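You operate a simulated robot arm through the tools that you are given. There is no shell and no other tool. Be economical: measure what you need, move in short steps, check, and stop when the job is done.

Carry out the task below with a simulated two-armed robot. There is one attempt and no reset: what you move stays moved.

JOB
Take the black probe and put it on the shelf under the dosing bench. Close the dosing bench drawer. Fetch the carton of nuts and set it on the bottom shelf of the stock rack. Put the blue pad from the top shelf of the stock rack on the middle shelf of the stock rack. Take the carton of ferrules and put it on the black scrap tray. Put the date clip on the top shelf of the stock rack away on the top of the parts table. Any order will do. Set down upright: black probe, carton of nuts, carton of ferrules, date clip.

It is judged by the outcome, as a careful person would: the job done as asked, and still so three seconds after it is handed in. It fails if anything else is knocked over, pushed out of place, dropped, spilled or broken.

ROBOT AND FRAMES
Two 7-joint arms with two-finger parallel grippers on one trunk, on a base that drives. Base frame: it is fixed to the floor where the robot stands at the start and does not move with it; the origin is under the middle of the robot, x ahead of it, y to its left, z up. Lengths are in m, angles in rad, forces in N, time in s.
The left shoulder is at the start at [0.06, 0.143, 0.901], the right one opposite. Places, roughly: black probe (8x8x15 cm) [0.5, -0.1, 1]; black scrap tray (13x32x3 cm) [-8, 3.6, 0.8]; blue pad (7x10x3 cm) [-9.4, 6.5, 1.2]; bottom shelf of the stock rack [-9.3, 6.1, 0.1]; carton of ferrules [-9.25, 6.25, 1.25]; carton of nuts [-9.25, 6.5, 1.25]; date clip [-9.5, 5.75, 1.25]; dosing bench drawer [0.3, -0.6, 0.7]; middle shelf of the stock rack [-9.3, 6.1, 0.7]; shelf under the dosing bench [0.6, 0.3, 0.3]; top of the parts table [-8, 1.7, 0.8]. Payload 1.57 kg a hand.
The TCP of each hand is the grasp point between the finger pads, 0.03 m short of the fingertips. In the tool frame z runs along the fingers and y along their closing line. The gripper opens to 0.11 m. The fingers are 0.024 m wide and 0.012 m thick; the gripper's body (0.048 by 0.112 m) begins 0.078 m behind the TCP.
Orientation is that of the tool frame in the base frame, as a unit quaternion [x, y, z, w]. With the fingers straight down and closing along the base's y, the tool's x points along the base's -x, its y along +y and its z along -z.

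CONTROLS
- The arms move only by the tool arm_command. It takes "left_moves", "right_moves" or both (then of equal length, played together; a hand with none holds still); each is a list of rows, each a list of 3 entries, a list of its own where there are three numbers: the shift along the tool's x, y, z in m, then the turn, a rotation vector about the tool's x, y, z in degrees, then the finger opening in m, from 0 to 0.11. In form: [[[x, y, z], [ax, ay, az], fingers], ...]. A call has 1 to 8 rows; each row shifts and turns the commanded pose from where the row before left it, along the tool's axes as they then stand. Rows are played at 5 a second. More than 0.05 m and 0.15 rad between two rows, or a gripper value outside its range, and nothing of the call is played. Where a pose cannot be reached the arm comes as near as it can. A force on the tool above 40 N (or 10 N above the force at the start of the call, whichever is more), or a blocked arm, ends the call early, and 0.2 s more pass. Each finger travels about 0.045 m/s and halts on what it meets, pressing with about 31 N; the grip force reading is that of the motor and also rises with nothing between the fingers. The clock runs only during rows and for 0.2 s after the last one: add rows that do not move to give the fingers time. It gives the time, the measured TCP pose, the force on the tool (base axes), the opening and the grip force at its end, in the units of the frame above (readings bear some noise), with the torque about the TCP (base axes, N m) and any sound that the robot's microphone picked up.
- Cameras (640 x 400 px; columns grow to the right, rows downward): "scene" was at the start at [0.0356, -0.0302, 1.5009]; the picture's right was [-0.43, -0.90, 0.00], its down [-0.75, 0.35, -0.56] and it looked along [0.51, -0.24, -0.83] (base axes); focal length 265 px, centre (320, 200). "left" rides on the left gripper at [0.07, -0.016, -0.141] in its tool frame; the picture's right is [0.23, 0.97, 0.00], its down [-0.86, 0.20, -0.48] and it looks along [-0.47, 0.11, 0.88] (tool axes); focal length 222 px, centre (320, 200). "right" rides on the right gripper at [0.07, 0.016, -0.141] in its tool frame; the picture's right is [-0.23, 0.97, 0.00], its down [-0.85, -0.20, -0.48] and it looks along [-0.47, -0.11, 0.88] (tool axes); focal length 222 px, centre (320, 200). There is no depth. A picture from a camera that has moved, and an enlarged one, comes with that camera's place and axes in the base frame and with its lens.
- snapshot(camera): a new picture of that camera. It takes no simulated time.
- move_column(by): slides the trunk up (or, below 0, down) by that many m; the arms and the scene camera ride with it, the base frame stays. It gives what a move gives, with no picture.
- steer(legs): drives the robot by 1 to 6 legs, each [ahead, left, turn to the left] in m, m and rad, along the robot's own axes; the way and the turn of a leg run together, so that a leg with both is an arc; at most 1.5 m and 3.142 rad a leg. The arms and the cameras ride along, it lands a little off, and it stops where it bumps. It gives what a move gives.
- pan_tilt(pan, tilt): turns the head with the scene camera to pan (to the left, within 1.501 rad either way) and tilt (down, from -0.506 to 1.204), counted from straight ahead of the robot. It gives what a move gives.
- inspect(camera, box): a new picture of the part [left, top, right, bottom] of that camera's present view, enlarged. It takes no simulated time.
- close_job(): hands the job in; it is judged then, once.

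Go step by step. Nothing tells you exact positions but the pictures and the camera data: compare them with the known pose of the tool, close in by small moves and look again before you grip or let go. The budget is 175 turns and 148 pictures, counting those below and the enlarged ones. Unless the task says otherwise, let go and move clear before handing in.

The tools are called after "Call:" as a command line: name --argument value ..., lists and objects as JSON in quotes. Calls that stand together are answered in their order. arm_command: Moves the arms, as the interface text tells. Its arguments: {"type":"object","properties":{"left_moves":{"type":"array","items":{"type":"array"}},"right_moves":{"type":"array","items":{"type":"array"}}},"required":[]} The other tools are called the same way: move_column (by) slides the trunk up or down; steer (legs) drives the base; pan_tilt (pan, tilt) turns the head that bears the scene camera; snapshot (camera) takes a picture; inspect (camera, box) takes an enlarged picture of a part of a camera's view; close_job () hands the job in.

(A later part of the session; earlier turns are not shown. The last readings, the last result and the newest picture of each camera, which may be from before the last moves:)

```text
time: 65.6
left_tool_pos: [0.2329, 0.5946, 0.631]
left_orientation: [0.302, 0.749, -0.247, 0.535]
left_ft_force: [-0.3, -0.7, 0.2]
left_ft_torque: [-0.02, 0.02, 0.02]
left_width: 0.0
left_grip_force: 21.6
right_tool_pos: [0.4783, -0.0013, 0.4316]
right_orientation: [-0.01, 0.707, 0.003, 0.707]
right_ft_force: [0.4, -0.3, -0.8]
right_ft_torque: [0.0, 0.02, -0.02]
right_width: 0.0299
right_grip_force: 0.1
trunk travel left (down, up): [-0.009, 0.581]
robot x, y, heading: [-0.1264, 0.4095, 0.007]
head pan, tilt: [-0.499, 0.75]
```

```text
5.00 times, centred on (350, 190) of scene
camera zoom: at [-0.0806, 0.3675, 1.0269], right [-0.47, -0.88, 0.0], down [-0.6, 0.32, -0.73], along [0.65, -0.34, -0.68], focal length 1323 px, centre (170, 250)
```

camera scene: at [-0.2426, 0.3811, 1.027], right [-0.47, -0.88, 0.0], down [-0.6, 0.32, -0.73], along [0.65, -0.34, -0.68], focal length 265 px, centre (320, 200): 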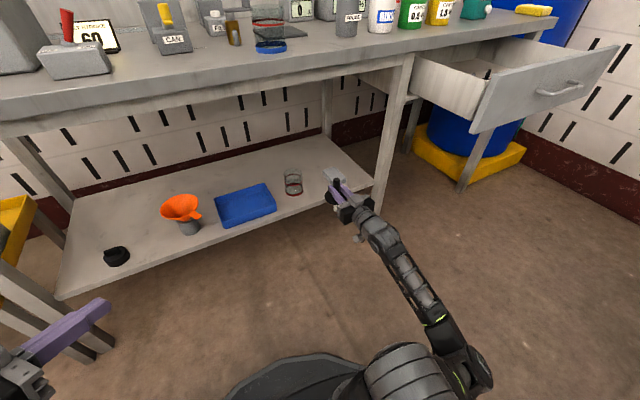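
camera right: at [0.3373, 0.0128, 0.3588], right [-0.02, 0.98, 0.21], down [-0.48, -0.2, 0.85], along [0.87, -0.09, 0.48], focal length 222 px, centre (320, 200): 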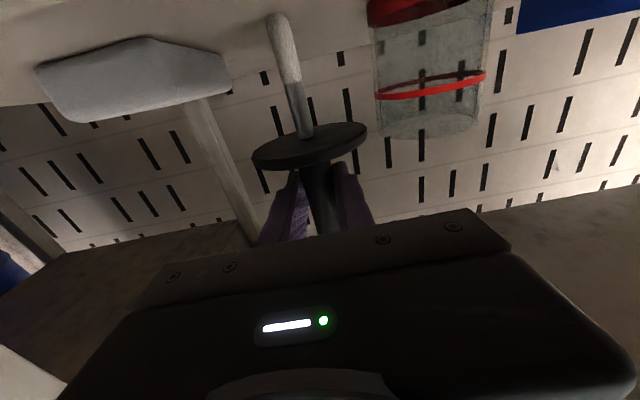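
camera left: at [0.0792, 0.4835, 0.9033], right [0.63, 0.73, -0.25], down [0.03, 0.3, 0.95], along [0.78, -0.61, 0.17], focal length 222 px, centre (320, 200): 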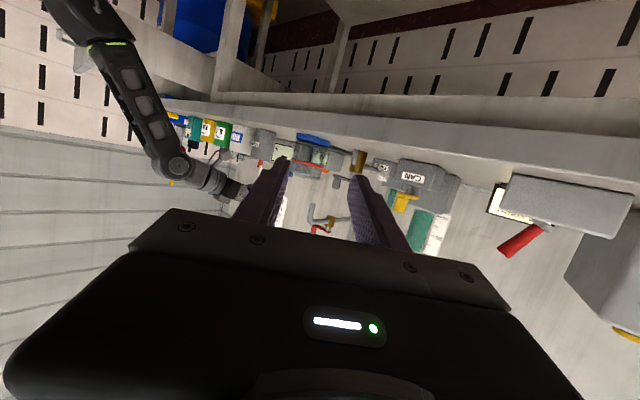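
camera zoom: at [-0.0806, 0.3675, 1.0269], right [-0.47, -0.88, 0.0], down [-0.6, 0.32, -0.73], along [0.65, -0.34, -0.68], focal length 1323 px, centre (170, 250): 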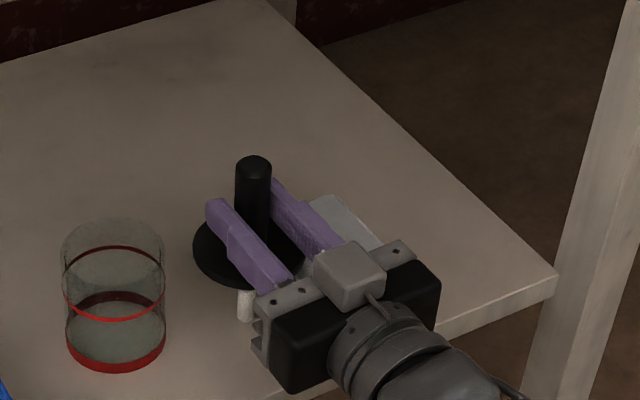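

It stands free. I'll wait, open wider, check again, then back straight out.

Call:
arm_command --right_moves '[[[0, 0, 0], [0, 0, 0], 0.04], [[0, 0, 0], [0, 0, 0], 0.05], [[0, 0, 0], [0, 0, 0], 0.06], [[0, 0, 0], [0, 0, 0], 0.065], [[0, 0, 0], [0, 0, 0], 0.065], [[0, 0, 0], [0, 0, 0], 0.065]]'

Call:
inspect --camera "right" --box '[220, 0, 400, 200]'

```text
time: 67.0
left_tool_pos: [0.2336, 0.5964, 0.631]
left_orientation: [0.302, 0.749, -0.247, 0.536]
left_ft_force: [-0.1, 0.8, 0.0]
left_ft_torque: [0.01, -0.02, 0.02]
left_width: 0.0003
left_grip_force: 21.4
right_tool_pos: [0.4792, -0.0004, 0.4302]
right_orientation: [-0.01, 0.707, 0.002, 0.707]
right_ft_force: [0.0, 0.0, 0.1]
right_ft_torque: [0.02, 0.01, 0.02]
right_width: 0.0651
right_grip_force: 0.0
trunk travel left (down, up): [-0.009, 0.581]
robot x, y, heading: [-0.1242, 0.4061, 0.009]
head pan, tilt: [-0.499, 0.75]
```

```text
2.00 times, centred on (310, 100) of right
camera zoom: at [0.3379, 0.0118, 0.3615], right [-0.02, 0.98, 0.22], down [-0.48, -0.2, 0.86], along [0.88, -0.09, 0.47], focal length 444 px, centre (340, 400)
```

zoom: 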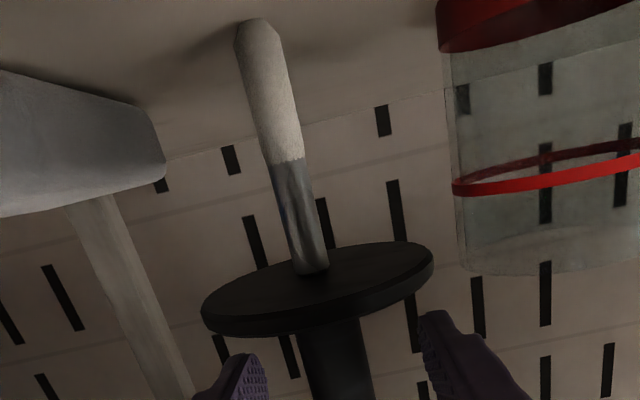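

The probe is standing upright on the shelf. I'll back the hand out straight, then line up in front of the drawer, whose front is at x≈0.22 and spans y≈-0.36 to -0.85, z 0.62–0.79.

Call:
arm_command --right_moves '[[[0, 0, -0.025], [0, 0, 0], 0.065], [[0, 0, -0.035], [0, 0, 0], 0.065], [[0, 0, -0.04], [0, 0, 0], 0.065], [[0, 0, -0.04], [0, 0, 0], 0.065], [[0, 0, 0], [0, 0, 0], 0.065]]'

Call:
steer --legs '[[-0.4, 0, 0]]'

Call:
move_column --by 0.25

Call:
steer --legs '[[0, -0.6, 0]]'

Call:
snapshot --camera "scene"

```text
time: 68.2
left_tool_pos: [0.2343, 0.5956, 0.6304]
left_orientation: [0.301, 0.75, -0.246, 0.535]
left_ft_force: [0.5, -0.2, 0.2]
left_ft_torque: [-0.03, 0.01, 0.02]
left_width: 0.0003
left_grip_force: 21.4
right_tool_pos: [0.3589, -0.0015, 0.4322]
right_orientation: [-0.01, 0.707, 0.002, 0.707]
right_ft_force: [-0.5, -0.6, 0.3]
right_ft_torque: [0.0, 0.01, 0.02]
right_width: 0.0649
right_grip_force: 0.0
right hand out of reach, approached as far as the arm can: row 4
trunk travel left (down, up): [-0.009, 0.581]
robot x, y, heading: [-0.1243, 0.4035, 0.007]
head pan, tilt: [-0.499, 0.75]
```

```text
time: 70.7
left_tool_pos: [-0.1674, 0.5922, 0.631]
left_orientation: [0.304, 0.749, -0.248, 0.534]
left_ft_force: [0.0, 0.5, 0.1]
left_ft_torque: [0.03, -0.01, 0.0]
left_width: 0.0
left_grip_force: 21.5
right_tool_pos: [-0.0423, -0.0072, 0.4323]
right_orientation: [-0.008, 0.707, 0.001, 0.707]
right_ft_force: [-0.1, 0.1, -0.2]
right_ft_torque: [-0.01, -0.02, 0.01]
right_width: 0.065
right_grip_force: 0.0
trunk travel left (down, up): [-0.009, 0.581]
robot x, y, heading: [-0.5219, 0.4065, 0.007]
head pan, tilt: [-0.499, 0.75]
```

```text
time: 73.3
left_tool_pos: [-0.1675, 0.5909, 0.8813]
left_orientation: [0.303, 0.749, -0.248, 0.535]
left_ft_force: [0.6, -1.0, -0.8]
left_ft_torque: [-0.02, 0.01, 0.04]
left_width: 0.0
left_grip_force: 21.9
right_tool_pos: [-0.0426, -0.0067, 0.6826]
right_orientation: [-0.008, 0.707, 0.002, 0.707]
right_ft_force: [-0.2, 0.6, -0.3]
right_ft_torque: [0.0, -0.02, -0.03]
right_width: 0.0649
right_grip_force: 0.1
trunk travel left (down, up): [-0.259, 0.331]
robot x, y, heading: [-0.5238, 0.4017, 0.003]
head pan, tilt: [-0.499, 0.75]
```

```text
time: 76.7
left_tool_pos: [-0.1627, 0.0012, 0.8805]
left_orientation: [0.302, 0.749, -0.247, 0.535]
left_ft_force: [0.0, 0.0, -0.1]
left_ft_torque: [0.04, 0.04, 0.03]
left_width: 0.0
left_grip_force: 21.2
right_tool_pos: [-0.0375, -0.5963, 0.683]
right_orientation: [-0.01, 0.707, 0.002, 0.707]
right_ft_force: [0.1, -0.8, 0.0]
right_ft_torque: [0.01, 0.01, 0.03]
right_width: 0.0652
right_grip_force: 0.1
trunk travel left (down, up): [-0.259, 0.331]
robot x, y, heading: [-0.5176, -0.1904, 0.006]
head pan, tilt: [-0.499, 0.75]
```

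```text
83 pictures are left
camera scene: at [-0.4768, -0.2263, 1.2769], right [-0.47, -0.88, 0.0], down [-0.6, 0.32, -0.73], along [0.65, -0.34, -0.68], focal length 265 px, centre (320, 200)
```

scene: 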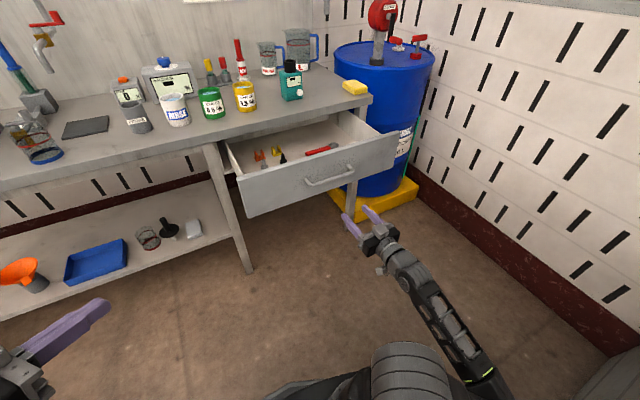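

The drawer's handle is near (0.19, -0.61, 0.68). I'll close the fingers and push on the face just above it.

Call:
move_column --by 0.052

Call:
arm_command --right_moves '[[[0, 0, 0], [0, 0, 0], 0.0], [[0, 0, 0], [0, 0, 0], 0.0], [[0, 0, 0], [0, 0, 0], 0.0], [[0, 0, 0], [0, 0, 0], 0.0]]'

Call:
steer --legs '[[0.17, 0, 0]]'

Call:
snapshot --camera "scene"

```text
time: 77.6
left_tool_pos: [-0.1612, 0.0024, 0.9345]
left_orientation: [0.302, 0.749, -0.247, 0.535]
left_ft_force: [-0.5, 0.3, 1.0]
left_ft_torque: [0.04, -0.01, -0.03]
left_width: 0.0
left_grip_force: 21.7
right_tool_pos: [-0.0374, -0.5964, 0.7357]
right_orientation: [-0.009, 0.707, 0.001, 0.707]
right_ft_force: [0.1, 0.4, 0.6]
right_ft_torque: [-0.01, 0.02, 0.0]
right_width: 0.0651
right_grip_force: 0.1
trunk travel left (down, up): [-0.311, 0.279]
robot x, y, heading: [-0.5205, -0.186, 0.009]
head pan, tilt: [-0.499, 0.75]
```

```text
time: 78.6
left_tool_pos: [-0.1616, 0.0014, 0.9322]
left_orientation: [0.302, 0.749, -0.247, 0.535]
left_ft_force: [0.1, 0.6, 0.3]
left_ft_torque: [0.01, -0.01, -0.01]
left_width: 0.0
left_grip_force: 20.8
right_tool_pos: [-0.0368, -0.5958, 0.7357]
right_orientation: [-0.01, 0.707, 0.003, 0.707]
right_ft_force: [-0.4, 0.8, -0.6]
right_ft_torque: [0.02, -0.01, -0.02]
right_width: 0.0
right_grip_force: 12.5
trunk travel left (down, up): [-0.311, 0.279]
robot x, y, heading: [-0.5219, -0.1869, 0.01]
head pan, tilt: [-0.499, 0.75]
```

```text
time: 80.1
left_tool_pos: [0.0129, 0.0034, 0.9326]
left_orientation: [0.304, 0.748, -0.249, 0.534]
left_ft_force: [0.3, 0.3, 0.7]
left_ft_torque: [0.01, -0.02, 0.02]
left_width: 0.0001
left_grip_force: 21.3
right_tool_pos: [0.138, -0.5958, 0.7348]
right_orientation: [-0.008, 0.707, 0.001, 0.707]
right_ft_force: [-0.2, 0.0, -0.2]
right_ft_torque: [-0.01, -0.03, 0.03]
right_width: 0.0001
right_grip_force: 21.3
trunk travel left (down, up): [-0.311, 0.279]
robot x, y, heading: [-0.3455, -0.1878, 0.003]
head pan, tilt: [-0.499, 0.75]
```

```text
82 pictures are left
camera scene: at [-0.3018, -0.2251, 1.3289], right [-0.47, -0.88, 0.0], down [-0.6, 0.32, -0.73], along [0.64, -0.35, -0.68], focal length 265 px, centre (320, 200)
```

scene: 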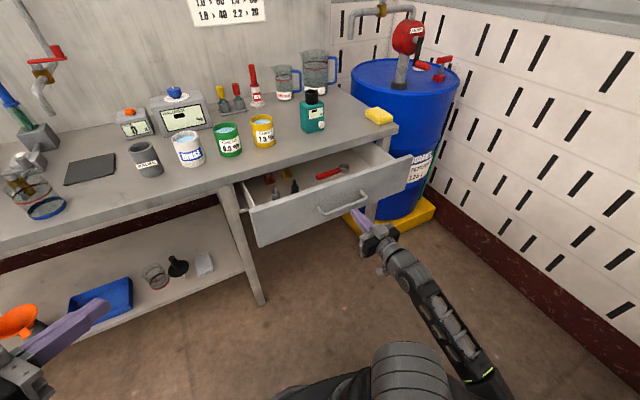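

Fingertips are near the face, so I'll push with the arm now.

Call:
arm_command --right_moves '[[[0, 0, 0.025], [0, 0, 0], 0.0], [[0, 0, 0.03], [0, 0, 0], 0.0], [[0, 0, 0.03], [0, 0, 0], 0.0], [[0, 0, 0.03], [0, 0, 0], 0.0], [[0, 0, 0.03], [0, 0, 0], 0.0], [[0, 0, 0.03], [0, 0, 0], 0.0], [[0, 0, 0], [0, 0, 0], 0.0]]'

Call:
snapshot --camera "scene"

```text
time: 81.7
left_tool_pos: [0.0129, 0.0023, 0.9333]
left_orientation: [0.303, 0.749, -0.248, 0.535]
left_ft_force: [0.2, -0.9, 0.4]
left_ft_torque: [-0.01, 0.0, -0.01]
left_width: 0.0
left_grip_force: 21.0
right_tool_pos: [0.312, -0.5924, 0.7348]
right_orientation: [-0.009, 0.707, 0.002, 0.707]
right_ft_force: [0.3, 0.0, 0.0]
right_ft_torque: [0.01, 0.01, 0.0]
right_width: 0.0
right_grip_force: 21.4
trunk travel left (down, up): [-0.311, 0.279]
robot x, y, heading: [-0.3469, -0.1833, 0.005]
head pan, tilt: [-0.499, 0.75]
```

```text
81 pictures are left
camera scene: at [-0.3016, -0.2251, 1.3289], right [-0.47, -0.88, 0.0], down [-0.6, 0.32, -0.73], along [0.64, -0.35, -0.68], focal length 265 px, centre (320, 200)
```

scene: 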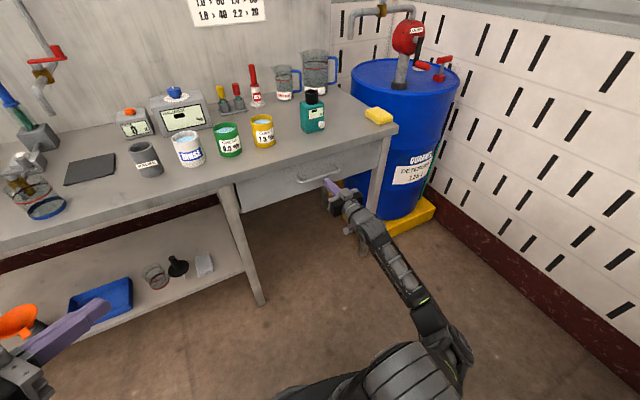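

Call:
arm_command --right_moves '[[[0, 0, 0.015], [0, 0, 0], 0.0], [[0, 0, 0.015], [0, 0, 0], 0.0], [[0, 0, 0.015], [0, 0, 0], 0.0], [[0, 0, 0.01], [0, 0, 0], 0.0], [[0, 0, 0], [0, 0, 0], 0.0]]'

Call:
inspect --camera "scene" --box '[220, 100, 420, 225]'

```text
time: 82.0
left_tool_pos: [0.0141, 0.0012, 0.933]
left_orientation: [0.304, 0.749, -0.249, 0.534]
left_ft_force: [-0.2, -0.7, -0.7]
left_ft_torque: [0.01, -0.01, -0.04]
left_width: 0.0
left_grip_force: 21.0
right_tool_pos: [0.3169, -0.5934, 0.7332]
right_orientation: [-0.008, 0.708, 0.001, 0.706]
right_ft_force: [-0.6, 0.1, -0.7]
right_ft_torque: [0.0, 0.01, -0.02]
right_width: 0.0
right_grip_force: 21.5
trunk travel left (down, up): [-0.311, 0.279]
robot x, y, heading: [-0.3433, -0.1865, 0.001]
head pan, tilt: [-0.499, 0.75]
stopped in row 1 (right hand): the force on the tool passed its limit (the readings are from after the stop); the commanded pose is now the measured one
```

```text
3.20 times, centred on (320, 162) of scene
camera zoom: at [-0.3009, -0.2252, 1.3289], right [-0.47, -0.88, 0.0], down [-0.6, 0.32, -0.73], along [0.64, -0.35, -0.68], focal length 847 px, centre (320, 320)
```

zoom: 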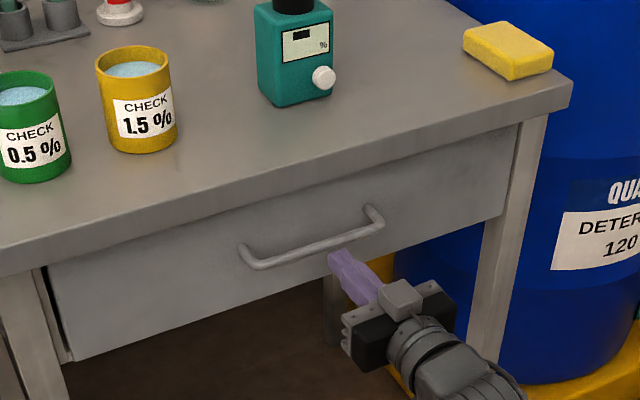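

The drawer is against its stop and flush with the frame. I'll back away, turn round, and look across the room towards the rack.

Call:
steer --legs '[[-0.6, 0, 0], [0, 0, 2.6]]'

Call:
move_column --by 0.25

Call:
pan_tilt --pan 0.0 --tilt 0.15

Call:
snapshot --camera "scene"

```text
time: 84.0
left_tool_pos: [-0.2369, 0.0237, 0.9669]
left_orientation: [0.293, 0.729, -0.216, 0.58]
left_ft_force: [-0.4, -0.1, 0.4]
left_ft_torque: [-0.05, 0.01, -0.01]
left_width: 0.0
left_grip_force: 21.2
right_tool_pos: [0.0611, -0.5965, 0.7718]
right_orientation: [-0.008, 0.684, -0.001, 0.73]
right_ft_force: [-0.2, -0.4, 1.1]
right_ft_torque: [-0.01, 0.04, -0.02]
right_width: 0.0001
right_grip_force: 21.8
trunk travel left (down, up): [-0.311, 0.279]
robot x, y, heading: [-0.5481, -0.1866, -0.004]
head pan, tilt: [-0.499, 0.75]
stopped in leg 1: the robot was blocked; the commanded pose is now the measured one
```

```text
time: 86.5
left_tool_pos: [-0.2251, 0.0214, 1.2132]
left_orientation: [0.294, 0.732, -0.221, 0.574]
left_ft_force: [-0.1, 0.1, 0.4]
left_ft_torque: [0.01, -0.01, 0.0]
left_width: 0.0
left_grip_force: 20.9
right_tool_pos: [0.0722, -0.5966, 1.0149]
right_orientation: [-0.006, 0.688, -0.002, 0.726]
right_ft_force: [0.4, 0.3, 0.0]
right_ft_torque: [0.0, 0.0, 0.01]
right_width: 0.0
right_grip_force: 21.0
trunk travel left (down, up): [-0.561, 0.029]
robot x, y, heading: [-0.5498, -0.1855, -0.001]
head pan, tilt: [-0.499, 0.75]
```

```text
time: 87.5
left_tool_pos: [-0.226, 0.0212, 1.2126]
left_orientation: [0.294, 0.731, -0.221, 0.575]
left_ft_force: [0.5, -0.2, 0.6]
left_ft_torque: [-0.02, 0.02, -0.02]
left_width: 0.0002
left_grip_force: 21.0
right_tool_pos: [0.0718, -0.5963, 1.015]
right_orientation: [-0.007, 0.688, -0.001, 0.725]
right_ft_force: [0.8, 0.3, -0.4]
right_ft_torque: [0.02, 0.0, -0.01]
right_width: 0.0
right_grip_force: 20.8
trunk travel left (down, up): [-0.561, 0.029]
robot x, y, heading: [-0.5506, -0.1884, -0.002]
head pan, tilt: [0.0, 0.15]
```

```text
79 pictures are left
camera scene: at [-0.4466, -0.1871, 1.6349], right [0.0, -1.0, 0.0], down [-0.17, 0.0, -0.98], along [0.98, 0.0, -0.17], focal length 265 px, centre (320, 200)
```

scene: 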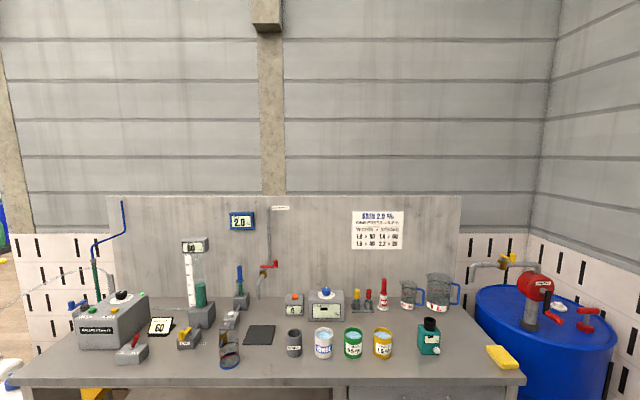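

Something behind blocked me. I'll look to both sides.

Call:
pan_tilt --pan 1.5 --tilt 0.35

Call:
snapshot --camera "scene"

Call:
pan_tilt --pan -1.5 --tilt 0.35

Call:
snapshot --camera "scene"

```text
time: 89.1
left_tool_pos: [-0.2247, 0.0216, 1.213]
left_orientation: [0.294, 0.732, -0.22, 0.574]
left_ft_force: [-1.1, -1.3, -0.2]
left_ft_torque: [-0.02, 0.02, -0.01]
left_width: 0.0002
left_grip_force: 21.2
right_tool_pos: [0.0718, -0.5974, 1.0148]
right_orientation: [-0.006, 0.688, -0.002, 0.725]
right_ft_force: [0.1, -0.6, 0.2]
right_ft_torque: [-0.01, 0.04, 0.01]
right_width: 0.0
right_grip_force: 21.5
trunk travel left (down, up): [-0.561, 0.029]
robot x, y, heading: [-0.5473, -0.1875, -0.004]
head pan, tilt: [1.499, 0.351]
```

```text
78 pictures are left
camera scene: at [-0.5329, -0.0941, 1.6183], right [1.0, -0.07, -0.02], down [-0.05, -0.34, -0.94], along [0.06, 0.94, -0.34], focal length 265 px, centre (320, 200)
```

scene: 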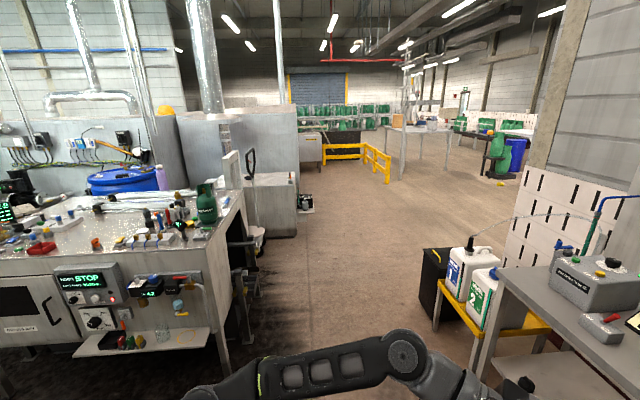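

```text
time: 91.7
left_tool_pos: [-0.2256, 0.0212, 1.2129]
left_orientation: [0.294, 0.731, -0.221, 0.575]
left_ft_force: [0.2, 0.3, -0.6]
left_ft_torque: [0.0, 0.0, 0.04]
left_width: 0.0
left_grip_force: 21.5
right_tool_pos: [0.0715, -0.5969, 1.0141]
right_orientation: [-0.006, 0.688, -0.002, 0.726]
right_ft_force: [-0.6, -1.1, 0.3]
right_ft_torque: [0.01, 0.02, -0.02]
right_width: 0.0
right_grip_force: 20.9
trunk travel left (down, up): [-0.561, 0.029]
robot x, y, heading: [-0.5507, -0.1869, -0.004]
head pan, tilt: [-1.499, 0.351]
```

```text
77 pictures are left
camera scene: at [-0.5331, -0.2798, 1.6183], right [-1.0, -0.07, 0.02], down [-0.05, 0.34, -0.94], along [0.06, -0.94, -0.35], focal length 265 px, centre (320, 200)
```

scene: 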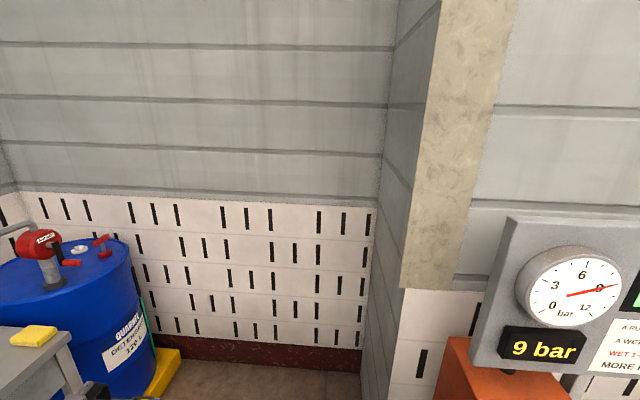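

The way out is along +y, between the machine table (x<-1.0) and the bottle cart (x>0.45). I'll go that way and look west.

Call:
steer --legs '[[0.15, 0, 0], [0, 0.8, 0], [0, 0, 1.571], [1.5, 0, 0], [1.3, 0, 0]]'

Call:
pan_tilt --pan 1.2 --tilt 0.3

Call:
snapshot --camera "scene"

```text
time: 111.0
left_tool_pos: [-0.6998, 2.9649, 1.2065]
left_orientation: [-0.328, 0.721, 0.259, 0.553]
left_ft_force: [1.7, -0.2, 0.5]
left_ft_torque: [-0.02, 0.0, 0.09]
left_width: 0.0002
left_grip_force: 21.0
right_tool_pos: [-0.1125, 3.308, 1.0125]
right_orientation: [-0.508, 0.464, 0.532, 0.494]
right_ft_force: [1.9, -0.9, -0.6]
right_ft_torque: [-0.01, -0.01, 0.05]
right_width: 0.0
right_grip_force: 21.2
trunk travel left (down, up): [-0.561, 0.029]
robot x, y, heading: [-0.4772, 2.6633, 1.636]
head pan, tilt: [-1.499, 0.351]
stopped in leg 5: the robot was blocked; the commanded pose is now the measured one
```

```text
time: 113.4
left_tool_pos: [-0.7006, 2.9661, 1.2059]
left_orientation: [-0.33, 0.72, 0.259, 0.553]
left_ft_force: [-0.2, -0.1, -0.9]
left_ft_torque: [-0.04, -0.02, 0.01]
left_width: 0.0
left_grip_force: 21.5
right_tool_pos: [-0.1148, 3.31, 1.0127]
right_orientation: [-0.508, 0.464, 0.531, 0.495]
right_ft_force: [0.3, 0.4, 0.4]
right_ft_torque: [0.04, 0.03, 0.01]
right_width: 0.0003
right_grip_force: 21.2
trunk travel left (down, up): [-0.561, 0.029]
robot x, y, heading: [-0.4777, 2.6676, 1.639]
head pan, tilt: [1.201, 0.3]
```

```text
76 pictures are left
camera scene: at [-0.5656, 2.6628, 1.6193], right [0.3, 0.96, 0.0], down [0.28, -0.09, -0.96], along [-0.91, 0.28, -0.3], focal length 265 px, centre (320, 200)
```

scene: 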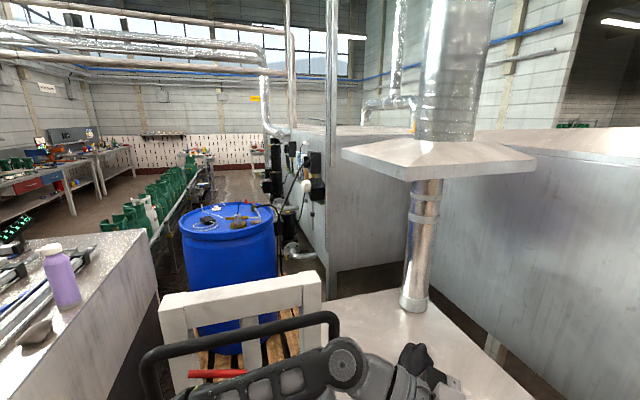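

Call:
pan_tilt --pan 0.5 --tilt 0.6

Call:
snapshot --camera "scene"

```text
time: 114.4
left_tool_pos: [-0.6999, 2.9673, 1.2044]
left_orientation: [-0.329, 0.721, 0.258, 0.552]
left_ft_force: [0.2, -0.8, -0.4]
left_ft_torque: [-0.02, 0.0, 0.01]
left_width: 0.0001
left_grip_force: 21.8
right_tool_pos: [-0.1142, 3.3101, 1.0128]
right_orientation: [-0.509, 0.463, 0.531, 0.494]
right_ft_force: [0.5, 0.6, 0.0]
right_ft_torque: [-0.01, -0.01, 0.02]
right_width: 0.0002
right_grip_force: 21.5
trunk travel left (down, up): [-0.561, 0.029]
robot x, y, heading: [-0.4783, 2.666, 1.641]
head pan, tilt: [0.499, 0.6]
```

```text
75 pictures are left
camera scene: at [-0.5241, 2.7095, 1.5918], right [0.84, 0.54, 0.0], down [0.3, -0.48, -0.83], along [-0.45, 0.69, -0.56], focal length 265 px, centre (320, 200)
```

scene: 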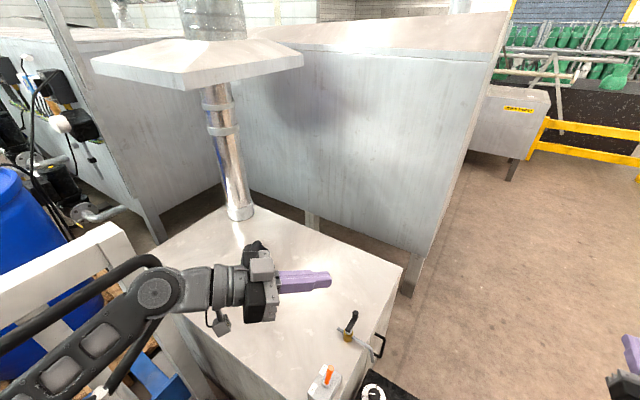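

My left side is against a cabinet, and the long machine blocks west up here. I'll reverse to y≈0.45 and look west along the front of the machine table.

Call:
steer --legs '[[-0.3, 0, 0], [0, 0, -0.07], [-1.3, 0, 0], [-0.6, 0, 0], [0, 0, 1.5]]'

Call:
pan_tilt --pan 0.0 --tilt 0.3

Call:
snapshot --camera "scene"

```text
time: 129.8
left_tool_pos: [-0.7823, 0.2665, 1.2063]
left_orientation: [0.723, -0.325, -0.559, -0.245]
left_ft_force: [-0.3, -0.3, 0.2]
left_ft_torque: [-0.01, 0.01, 0.0]
left_width: 0.0
left_grip_force: 20.8
right_tool_pos: [-1.0452, 0.8925, 1.0123]
right_orientation: [-0.688, 0.013, 0.726, 0.022]
right_ft_force: [0.3, -0.6, -0.4]
right_ft_torque: [-0.01, 0.04, -0.03]
right_width: 0.0002
right_grip_force: 20.7
trunk travel left (down, up): [-0.561, 0.029]
robot x, y, heading: [-0.4538, 0.4469, 3.082]
head pan, tilt: [0.499, 0.6]
```

```text
time: 130.7
left_tool_pos: [-0.7829, 0.2665, 1.2056]
left_orientation: [0.723, -0.325, -0.558, -0.245]
left_ft_force: [0.4, -0.2, 0.4]
left_ft_torque: [0.03, -0.01, 0.02]
left_width: 0.0
left_grip_force: 20.9
right_tool_pos: [-1.0458, 0.8916, 1.0128]
right_orientation: [-0.688, 0.012, 0.725, 0.021]
right_ft_force: [0.6, 0.0, -0.5]
right_ft_torque: [0.01, -0.02, 0.0]
right_width: 0.0
right_grip_force: 21.1
trunk travel left (down, up): [-0.561, 0.029]
robot x, y, heading: [-0.4514, 0.4505, 3.085]
head pan, tilt: [0.0, 0.3]
```

```text
74 pictures are left
camera scene: at [-0.5159, 0.4509, 1.6192], right [0.06, 1.0, 0.0], down [0.3, -0.02, -0.96], along [-0.95, 0.06, -0.3], focal length 265 px, centre (320, 200)
```

scene: 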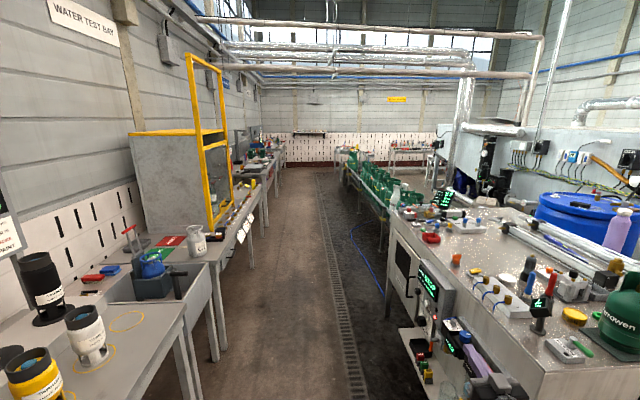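

There's a clear aisle west along y≈0.45. I'll tuck the right hand in and drive along it.

Call:
arm_command --right_moves '[[[0, 0.045, -0.015], [0, 0, 0], 0.05], [[0, 0.045, -0.015], [0, 0, 0], 0.05], [[0, 0.045, -0.015], [0, 0, 0], 0.08], [[0, 0.045, -0.015], [0, 0, 0], 0.08], [[0, 0.045, -0.015], [0, 0, 0], 0.08], [[0, 0.03, -0.015], [0, 0, 0], 0.08], [[0, 0, 0], [0, 0, 0], 0.08]]'

Call:
steer --legs '[[0, 0, 0.057], [1.5, 0, 0], [1.5, 0, 0]]'

Call:
snapshot --camera "scene"

```text
time: 132.3
left_tool_pos: [-0.7821, 0.2672, 1.2049]
left_orientation: [0.723, -0.324, -0.559, -0.245]
left_ft_force: [0.7, 0.2, -0.5]
left_ft_torque: [0.0, -0.01, 0.0]
left_width: 0.0001
left_grip_force: 21.6
right_tool_pos: [-0.9584, 0.7863, 1.0702]
right_orientation: [-0.69, 0.012, 0.724, 0.02]
right_ft_force: [-0.6, 0.1, 0.8]
right_ft_torque: [0.01, 0.0, 0.01]
right_width: 0.0799
right_grip_force: 0.1
right hand out of reach, approached as far as the arm can: row 2, 3, 4, 5, 6
trunk travel left (down, up): [-0.561, 0.029]
robot x, y, heading: [-0.4525, 0.4468, 3.078]
head pan, tilt: [0.0, 0.3]
```

```text
time: 146.9
left_tool_pos: [-3.7135, 0.3002, 1.2047]
left_orientation: [0.727, -0.314, -0.562, -0.237]
left_ft_force: [-0.9, -0.7, -0.2]
left_ft_torque: [0.01, -0.05, -0.02]
left_width: 0.0
left_grip_force: 21.6
right_tool_pos: [-3.9049, 0.8144, 1.0695]
right_orientation: [-0.69, 0.001, 0.724, 0.008]
right_ft_force: [0.6, -0.2, 0.2]
right_ft_torque: [-0.03, 0.02, 0.05]
right_width: 0.0804
right_grip_force: 0.2
trunk travel left (down, up): [-0.561, 0.029]
robot x, y, heading: [-3.3883, 0.4886, 3.109]
head pan, tilt: [0.0, 0.3]
```

```text
73 pictures are left
camera scene: at [-3.4533, 0.492, 1.6193], right [0.03, 1.0, 0.0], down [0.3, -0.01, -0.96], along [-0.95, 0.03, -0.3], focal length 265 px, centre (320, 200)
```

scene: 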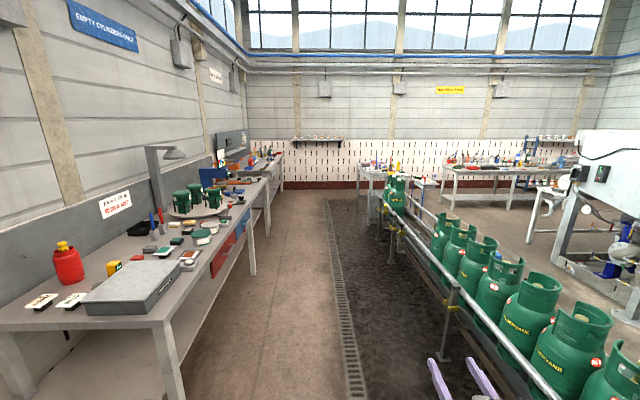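

Call:
steer --legs '[[1.5, 0, 0.02], [1.4, 0, 0]]'

Call:
pan_tilt --pan -0.7 --tilt 0.3

Call:
snapshot --camera "scene"

```text
time: 161.0
left_tool_pos: [-6.6147, 0.3613, 1.2044]
left_orientation: [0.729, -0.309, -0.564, -0.233]
left_ft_force: [-0.1, 1.1, -0.1]
left_ft_torque: [0.0, -0.01, 0.01]
left_width: 0.0
left_grip_force: 21.4
right_tool_pos: [-6.8128, 0.8741, 1.0684]
right_orientation: [-0.691, -0.003, 0.723, 0.004]
right_ft_force: [0.9, 0.2, 0.1]
right_ft_torque: [0.01, -0.01, -0.01]
right_width: 0.0799
right_grip_force: 0.0
trunk travel left (down, up): [-0.561, 0.029]
robot x, y, heading: [-6.295, 0.5546, 3.124]
head pan, tilt: [0.0, 0.3]
```

```text
time: 162.0
left_tool_pos: [-6.6146, 0.3616, 1.2047]
left_orientation: [0.73, -0.308, -0.564, -0.232]
left_ft_force: [-0.5, 0.0, 0.0]
left_ft_torque: [0.0, 0.03, 0.03]
left_width: 0.0001
left_grip_force: 21.1
right_tool_pos: [-6.8133, 0.8726, 1.068]
right_orientation: [-0.689, -0.003, 0.725, 0.004]
right_ft_force: [-0.8, 0.0, -0.1]
right_ft_torque: [0.0, 0.01, -0.02]
right_width: 0.0799
right_grip_force: 0.0
trunk travel left (down, up): [-0.561, 0.029]
robot x, y, heading: [-6.2949, 0.5589, 3.121]
head pan, tilt: [-0.7, 0.3]
```

```text
72 pictures are left
camera scene: at [-6.3339, 0.6166, 1.6193], right [0.66, 0.75, 0.0], down [0.22, -0.19, -0.96], along [-0.72, 0.63, -0.3], focal length 265 px, centre (320, 200)
```

scene: 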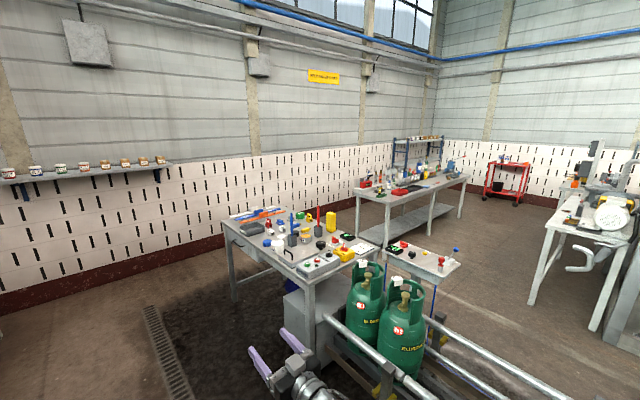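

Layout found: parts table at x -8.2…-7.3, y 1.3…2; table with the tray at x -8.3…-7.65, y 2.6…4.5; rack beyond. I'll go round on the west side (x≈-9.1) and head north to the rack.

Call:
steer --legs '[[1.45, 0, 0.02], [1.35, 0, 0], [0, 0, -1.571], [1.5, 0, 0], [1.2, 0, 0]]'

Call:
pan_tilt --pan 0.0 --tilt 0.3

Call:
snapshot --camera "scene"

```text
time: 174.7
left_tool_pos: [-9.321, 0.434, 1.2045]
left_orientation: [0.728, -0.314, -0.562, -0.236]
left_ft_force: [0.0, -0.1, 0.2]
left_ft_torque: [-0.02, 0.0, 0.03]
left_width: 0.0001
left_grip_force: 21.7
right_tool_pos: [-9.5082, 0.9452, 1.0691]
right_orientation: [-0.691, 0.0, 0.723, 0.009]
right_ft_force: [11.6, 1.9, -0.4]
right_ft_torque: [-0.04, -0.12, 0.41]
right_width: 0.0786
right_grip_force: 0.0
trunk travel left (down, up): [-0.561, 0.029]
robot x, y, heading: [-8.9994, 0.6228, 3.109]
head pan, tilt: [-0.7, 0.3]
stopped in leg 2: the force on the tool passed its limit (the readings are from after the stop); the commanded pose is now the measured one
```

```text
time: 175.8
left_tool_pos: [-9.3209, 0.4328, 1.2058]
left_orientation: [0.727, -0.314, -0.563, -0.236]
left_ft_force: [0.3, 0.3, 0.9]
left_ft_torque: [0.02, 0.01, -0.01]
left_width: 0.0
left_grip_force: 21.5
right_tool_pos: [-9.5088, 0.9437, 1.0699]
right_orientation: [-0.692, 0.0, 0.722, 0.008]
right_ft_force: [14.6, 2.9, 0.6]
right_ft_torque: [0.04, -0.15, 0.57]
right_width: 0.0781
right_grip_force: 0.0
trunk travel left (down, up): [-0.561, 0.029]
robot x, y, heading: [-8.9976, 0.6195, 3.109]
head pan, tilt: [0.0, 0.3]
```

```text
71 pictures are left
camera scene: at [-9.0593, 0.6246, 1.6194], right [0.03, 1.0, 0.0], down [0.29, -0.01, -0.96], along [-0.96, 0.03, -0.29], focal length 265 px, centre (320, 200)
```

scene: 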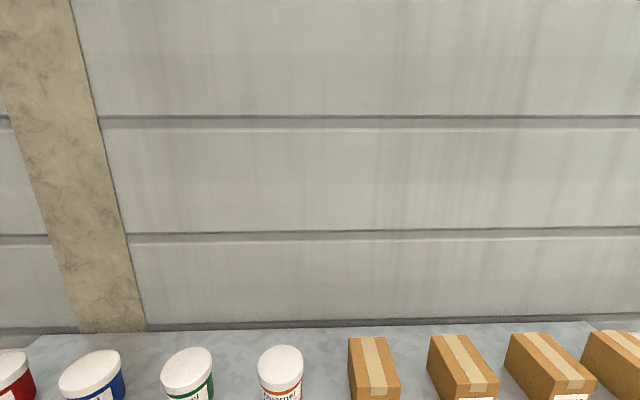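

I've run the right hand into the wall shelf. I'll back off at once and check that nothing moved.

Call:
steer --legs '[[-0.3, 0, 0]]'

Call:
pan_tilt --pan 0.0 --tilt 0.55

Call:
snapshot --camera "scene"

```text
time: 177.8
left_tool_pos: [-9.0228, 0.424, 1.2067]
left_orientation: [0.727, -0.314, -0.562, -0.237]
left_ft_force: [0.2, -0.1, 0.1]
left_ft_torque: [-0.01, 0.02, 0.02]
left_width: 0.0002
left_grip_force: 21.4
right_tool_pos: [-9.2117, 0.9348, 1.0678]
right_orientation: [-0.692, 0.001, 0.722, 0.008]
right_ft_force: [-0.4, 0.3, 0.4]
right_ft_torque: [0.02, -0.03, 0.0]
right_width: 0.0801
right_grip_force: 0.0
trunk travel left (down, up): [-0.561, 0.029]
robot x, y, heading: [-8.7068, 0.6118, 3.109]
head pan, tilt: [0.0, 0.3]
```

```text
time: 178.6
left_tool_pos: [-9.0243, 0.4232, 1.2056]
left_orientation: [0.727, -0.314, -0.562, -0.237]
left_ft_force: [-0.3, -0.9, 0.0]
left_ft_torque: [-0.03, 0.02, 0.01]
left_width: 0.0
left_grip_force: 21.1
right_tool_pos: [-9.2119, 0.9341, 1.0677]
right_orientation: [-0.692, -0.001, 0.722, 0.008]
right_ft_force: [-0.8, 0.3, -0.2]
right_ft_torque: [0.0, -0.01, 0.0]
right_width: 0.0799
right_grip_force: 0.1
trunk travel left (down, up): [-0.561, 0.029]
robot x, y, heading: [-8.7004, 0.6136, 3.106]
head pan, tilt: [0.0, 0.55]
```

```text
70 pictures are left
camera scene: at [-8.7598, 0.6144, 1.5964], right [0.03, 1.0, 0.0], down [0.52, -0.02, -0.85], along [-0.85, 0.03, -0.52], focal length 265 px, centre (320, 200)
```

scene: 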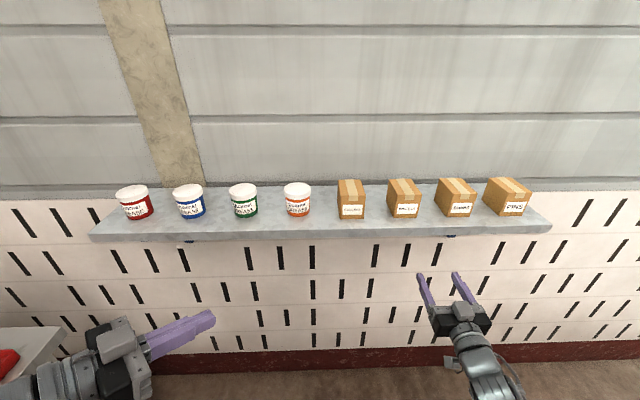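

The shelf goods are untouched; the fingers only met the shelf edge. I'll turn north and go along x≈-8.9 towards the rack.

Call:
steer --legs '[[0.18, 0, 0], [0, 0, -1.535], [1.5, 0, 0], [1.3, 0, 0]]'

Call:
pan_tilt --pan 0.0 --tilt 0.3

Call:
snapshot --camera "scene"

```text
time: 183.1
left_tool_pos: [-9.145, 0.883, 1.2063]
left_orientation: [-0.387, 0.691, 0.304, 0.529]
left_ft_force: [0.0, -0.2, -1.3]
left_ft_torque: [0.01, -0.02, 0.0]
left_width: 0.0
left_grip_force: 21.2
right_tool_pos: [-8.6983, 1.194, 1.0674]
right_orientation: [-0.548, 0.423, 0.567, 0.446]
right_ft_force: [-1.0, 0.4, 0.3]
right_ft_torque: [0.0, -0.02, 0.0]
right_width: 0.08
right_grip_force: 0.1
trunk travel left (down, up): [-0.561, 0.029]
robot x, y, heading: [-8.8804, 0.6199, 1.793]
head pan, tilt: [0.0, 0.55]
stopped in leg 2: the robot was blocked; the commanded pose is now the measured one
```

```text
time: 183.9
left_tool_pos: [-9.1445, 0.8819, 1.2052]
left_orientation: [-0.387, 0.691, 0.303, 0.53]
left_ft_force: [-0.2, 0.2, 0.8]
left_ft_torque: [0.03, 0.0, -0.01]
left_width: 0.0
left_grip_force: 21.6
right_tool_pos: [-8.6972, 1.1942, 1.0685]
right_orientation: [-0.548, 0.422, 0.568, 0.446]
right_ft_force: [0.6, -0.5, 0.0]
right_ft_torque: [0.02, 0.01, -0.01]
right_width: 0.0801
right_grip_force: 0.0
trunk travel left (down, up): [-0.561, 0.029]
robot x, y, heading: [-8.8813, 0.6204, 1.795]
head pan, tilt: [0.0, 0.3]
```

```text
69 pictures are left
camera scene: at [-8.89, 0.68, 1.6193], right [0.97, 0.22, 0.0], down [0.06, -0.29, -0.96], along [-0.21, 0.93, -0.3], focal length 265 px, centre (320, 200)
```

scene: 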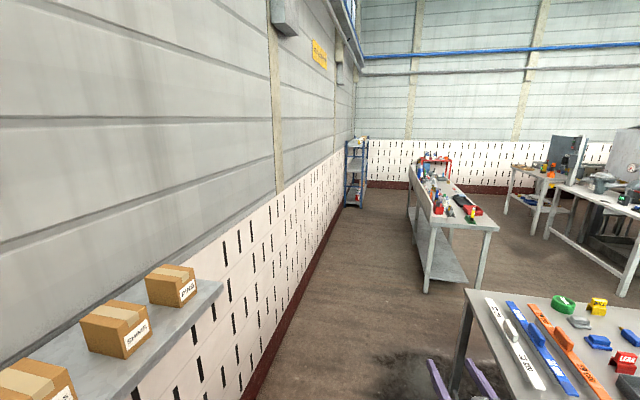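

Call:
pan_tilt --pan 1.1 --tilt 0.7

Call:
snapshot --camera "scene"

Call:
pan_tilt --pan -1.1 --tilt 0.7

Call:
snapshot --camera "scene"

```text
time: 185.2
left_tool_pos: [-9.1445, 0.882, 1.2057]
left_orientation: [-0.387, 0.691, 0.304, 0.53]
left_ft_force: [0.4, 0.2, -0.1]
left_ft_torque: [0.01, 0.0, -0.01]
left_width: 0.0
left_grip_force: 21.4
right_tool_pos: [-8.6981, 1.1943, 1.0686]
right_orientation: [-0.548, 0.423, 0.568, 0.446]
right_ft_force: [1.4, -0.2, -0.4]
right_ft_torque: [-0.01, 0.01, 0.01]
right_width: 0.0798
right_grip_force: 0.1
trunk travel left (down, up): [-0.561, 0.029]
robot x, y, heading: [-8.8807, 0.6207, 1.797]
head pan, tilt: [1.1, 0.7]
```

```text
68 pictures are left
camera scene: at [-8.9515, 0.6096, 1.5834], right [0.24, 0.97, 0.0], down [0.62, -0.16, -0.77], along [-0.74, 0.19, -0.64], focal length 265 px, centre (320, 200)
```

scene: 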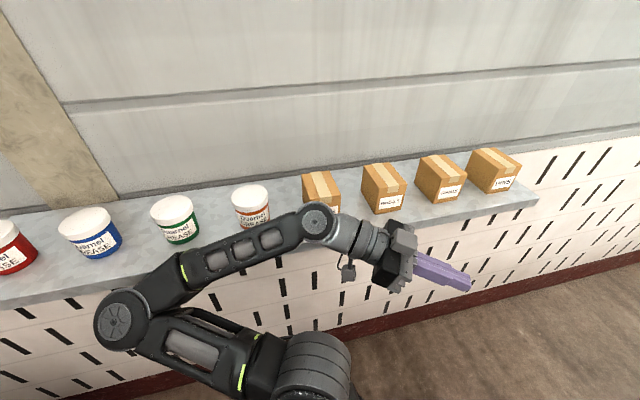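

```text
time: 187.3
left_tool_pos: [-9.1439, 0.8816, 1.2059]
left_orientation: [-0.387, 0.691, 0.304, 0.529]
left_ft_force: [0.5, 0.3, 0.3]
left_ft_torque: [0.01, -0.01, -0.02]
left_width: 0.0
left_grip_force: 21.4
right_tool_pos: [-8.698, 1.1946, 1.0678]
right_orientation: [-0.548, 0.423, 0.568, 0.446]
right_ft_force: [0.5, -0.7, -0.7]
right_ft_torque: [-0.03, -0.02, 0.0]
right_width: 0.0799
right_grip_force: 0.1
trunk travel left (down, up): [-0.561, 0.029]
robot x, y, heading: [-8.8801, 0.6174, 1.798]
head pan, tilt: [-1.1, 0.7]
```

```text
67 pictures are left
camera scene: at [-8.804, 0.6434, 1.5831], right [0.64, -0.77, 0.0], down [-0.5, -0.41, -0.76], along [0.59, 0.49, -0.65], focal length 265 px, centre (320, 200)
```

scene: 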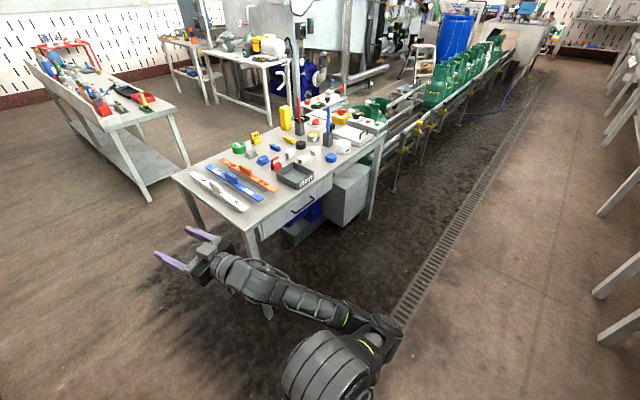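

My left elbow is touching the shelf's front edge. I'll sidestep away, finish the turn and go north.

Call:
steer --legs '[[0, -0.13, 0], [0, 0, -0.225], [0, 0.08, 0], [1.5, 0, 0], [1.2, 0, 0]]'

Call:
pan_tilt --pan 0.0 --tilt 0.3

Call:
snapshot --camera "scene"

```text
time: 190.2
left_tool_pos: [-9.0353, 0.9635, 1.2066]
left_orientation: [-0.308, 0.728, 0.243, 0.563]
left_ft_force: [1.5, -0.2, 0.4]
left_ft_torque: [-0.02, -0.01, 0.01]
left_width: 0.0
left_grip_force: 21.0
right_tool_pos: [-8.5291, 1.1675, 1.068]
right_orientation: [-0.496, 0.482, 0.513, 0.508]
right_ft_force: [0.3, -0.9, -0.9]
right_ft_torque: [-0.03, -0.02, -0.02]
right_width: 0.0801
right_grip_force: 0.0
trunk travel left (down, up): [-0.561, 0.029]
robot x, y, heading: [-8.8354, 0.6475, 1.569]
head pan, tilt: [-1.1, 0.7]
stopped in leg 3: the robot was blocked; the commanded pose is now the measured one
```

```text
time: 191.5
left_tool_pos: [-9.0365, 0.9648, 1.2055]
left_orientation: [-0.307, 0.728, 0.242, 0.563]
left_ft_force: [0.7, 0.1, 0.4]
left_ft_torque: [0.0, -0.01, 0.0]
left_width: 0.0
left_grip_force: 21.5
right_tool_pos: [-8.5303, 1.1685, 1.0675]
right_orientation: [-0.497, 0.482, 0.513, 0.508]
right_ft_force: [-0.4, 0.3, -0.2]
right_ft_torque: [0.0, 0.04, 0.02]
right_width: 0.0798
right_grip_force: 0.1
trunk travel left (down, up): [-0.561, 0.029]
robot x, y, heading: [-8.8375, 0.648, 1.566]
head pan, tilt: [0.0, 0.3]
```

```text
66 pictures are left
camera scene: at [-8.8331, 0.7113, 1.6192], right [1.0, 0.0, 0.0], down [0.0, -0.3, -0.96], along [0.0, 0.96, -0.3], focal length 265 px, centre (320, 200)
```

scene: 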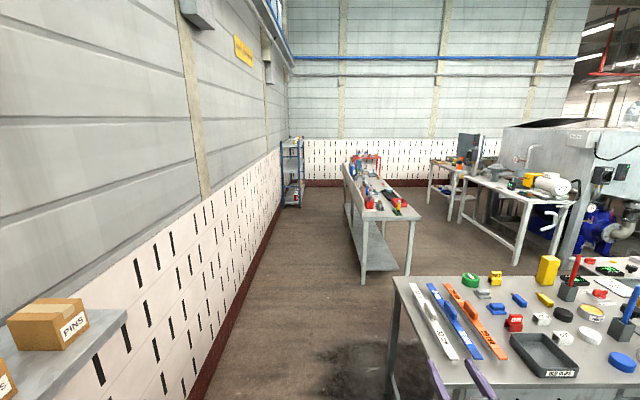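

I'll extend both hands forward to draw the elbows in, sidestep slightly, and drive on north.

Call:
arm_command --left_moves '[[[-0.0096, 0.029, 0.0257], [0, 0, 0], 0.0], [[-0.0096, 0.029, 0.0257], [0, 0, 0], 0.0], [[-0.0096, 0.029, 0.0257], [0, 0, 0], 0.0], [[-0.0096, 0.029, 0.0257], [0, 0, 0], 0.0], [[-0.0096, 0.029, 0.0257], [0, 0, 0], 0.0], [[-0.0096, 0.029, 0.0257], [0, 0, 0], 0.0], [[0, 0, 0], [0, 0, 0], 0.0]]' --right_moves '[[[-0.01, 0.03, 0.03], [0, 0, 0], 0.08], [[-0.01, 0.03, 0.03], [0, 0, 0], 0.08], [[-0.01, 0.03, 0.03], [0, 0, 0], 0.08], [[-0.01, 0.03, 0.03], [0, 0, 0], 0.08], [[-0.01, 0.03, 0.03], [0, 0, 0], 0.08], [[-0.01, 0, 0.03], [0, 0, 0], 0.08], [[0, 0, 0], [0, 0, 0], 0.08]]'

Call:
steer --legs '[[0, -0.03, 0], [1.4, 0, 0], [0.6, 0.05, 0], [0.9, 0, 0]]'

Call:
snapshot --camera "scene"

```text
time: 192.1
left_tool_pos: [-9.075, 0.9928, 1.2569]
left_orientation: [-0.329, 0.648, 0.304, 0.616]
left_ft_force: [1.4, -0.2, 0.5]
left_ft_torque: [-0.01, -0.02, 0.08]
left_width: 0.0
left_grip_force: 21.5
right_tool_pos: [-8.5554, 1.2146, 1.1109]
right_orientation: [-0.509, 0.471, 0.53, 0.489]
right_ft_force: [0.5, -0.1, 1.0]
right_ft_torque: [-0.09, -0.02, 0.01]
right_width: 0.0801
right_grip_force: 0.0
right hand out of reach, approached as far as the arm can: row 1, 2, 3
trunk travel left (down, up): [-0.561, 0.029]
robot x, y, heading: [-8.8195, 0.6338, 1.617]
head pan, tilt: [0.0, 0.3]
stopped in row 3 (left hand): the arm was blocked; the commanded pose is now the measured one
```

```text
time: 196.1
left_tool_pos: [-9.0723, 1.5947, 1.2524]
left_orientation: [-0.328, 0.65, 0.3, 0.616]
left_ft_force: [0.9, -0.4, -0.7]
left_ft_torque: [0.03, 0.0, 0.01]
left_width: 0.0002
left_grip_force: 21.3
right_tool_pos: [-8.5525, 1.8105, 1.1096]
right_orientation: [-0.509, 0.471, 0.526, 0.492]
right_ft_force: [0.6, 0.5, -0.5]
right_ft_torque: [-0.01, 0.02, 0.03]
right_width: 0.0798
right_grip_force: 0.1
trunk travel left (down, up): [-0.561, 0.029]
robot x, y, heading: [-8.8147, 1.2288, 1.612]
head pan, tilt: [0.0, 0.3]
stopped in leg 2: the robot was blocked; the commanded pose is now the measured one
```

```text
65 pictures are left
camera scene: at [-8.8057, 1.2958, 1.62], right [1.0, 0.04, -0.01], down [0.01, -0.3, -0.95], along [-0.04, 0.95, -0.3], focal length 265 px, centre (320, 200)
```

scene: 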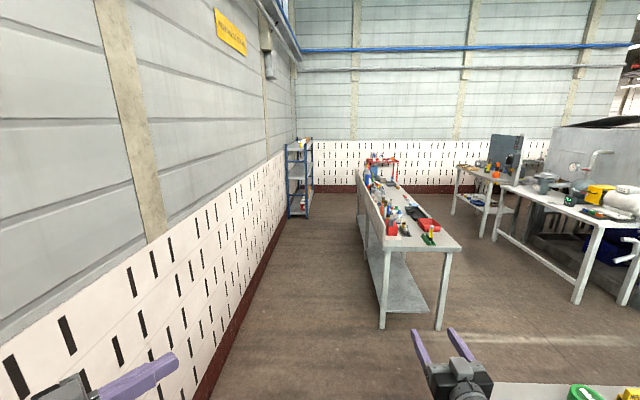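

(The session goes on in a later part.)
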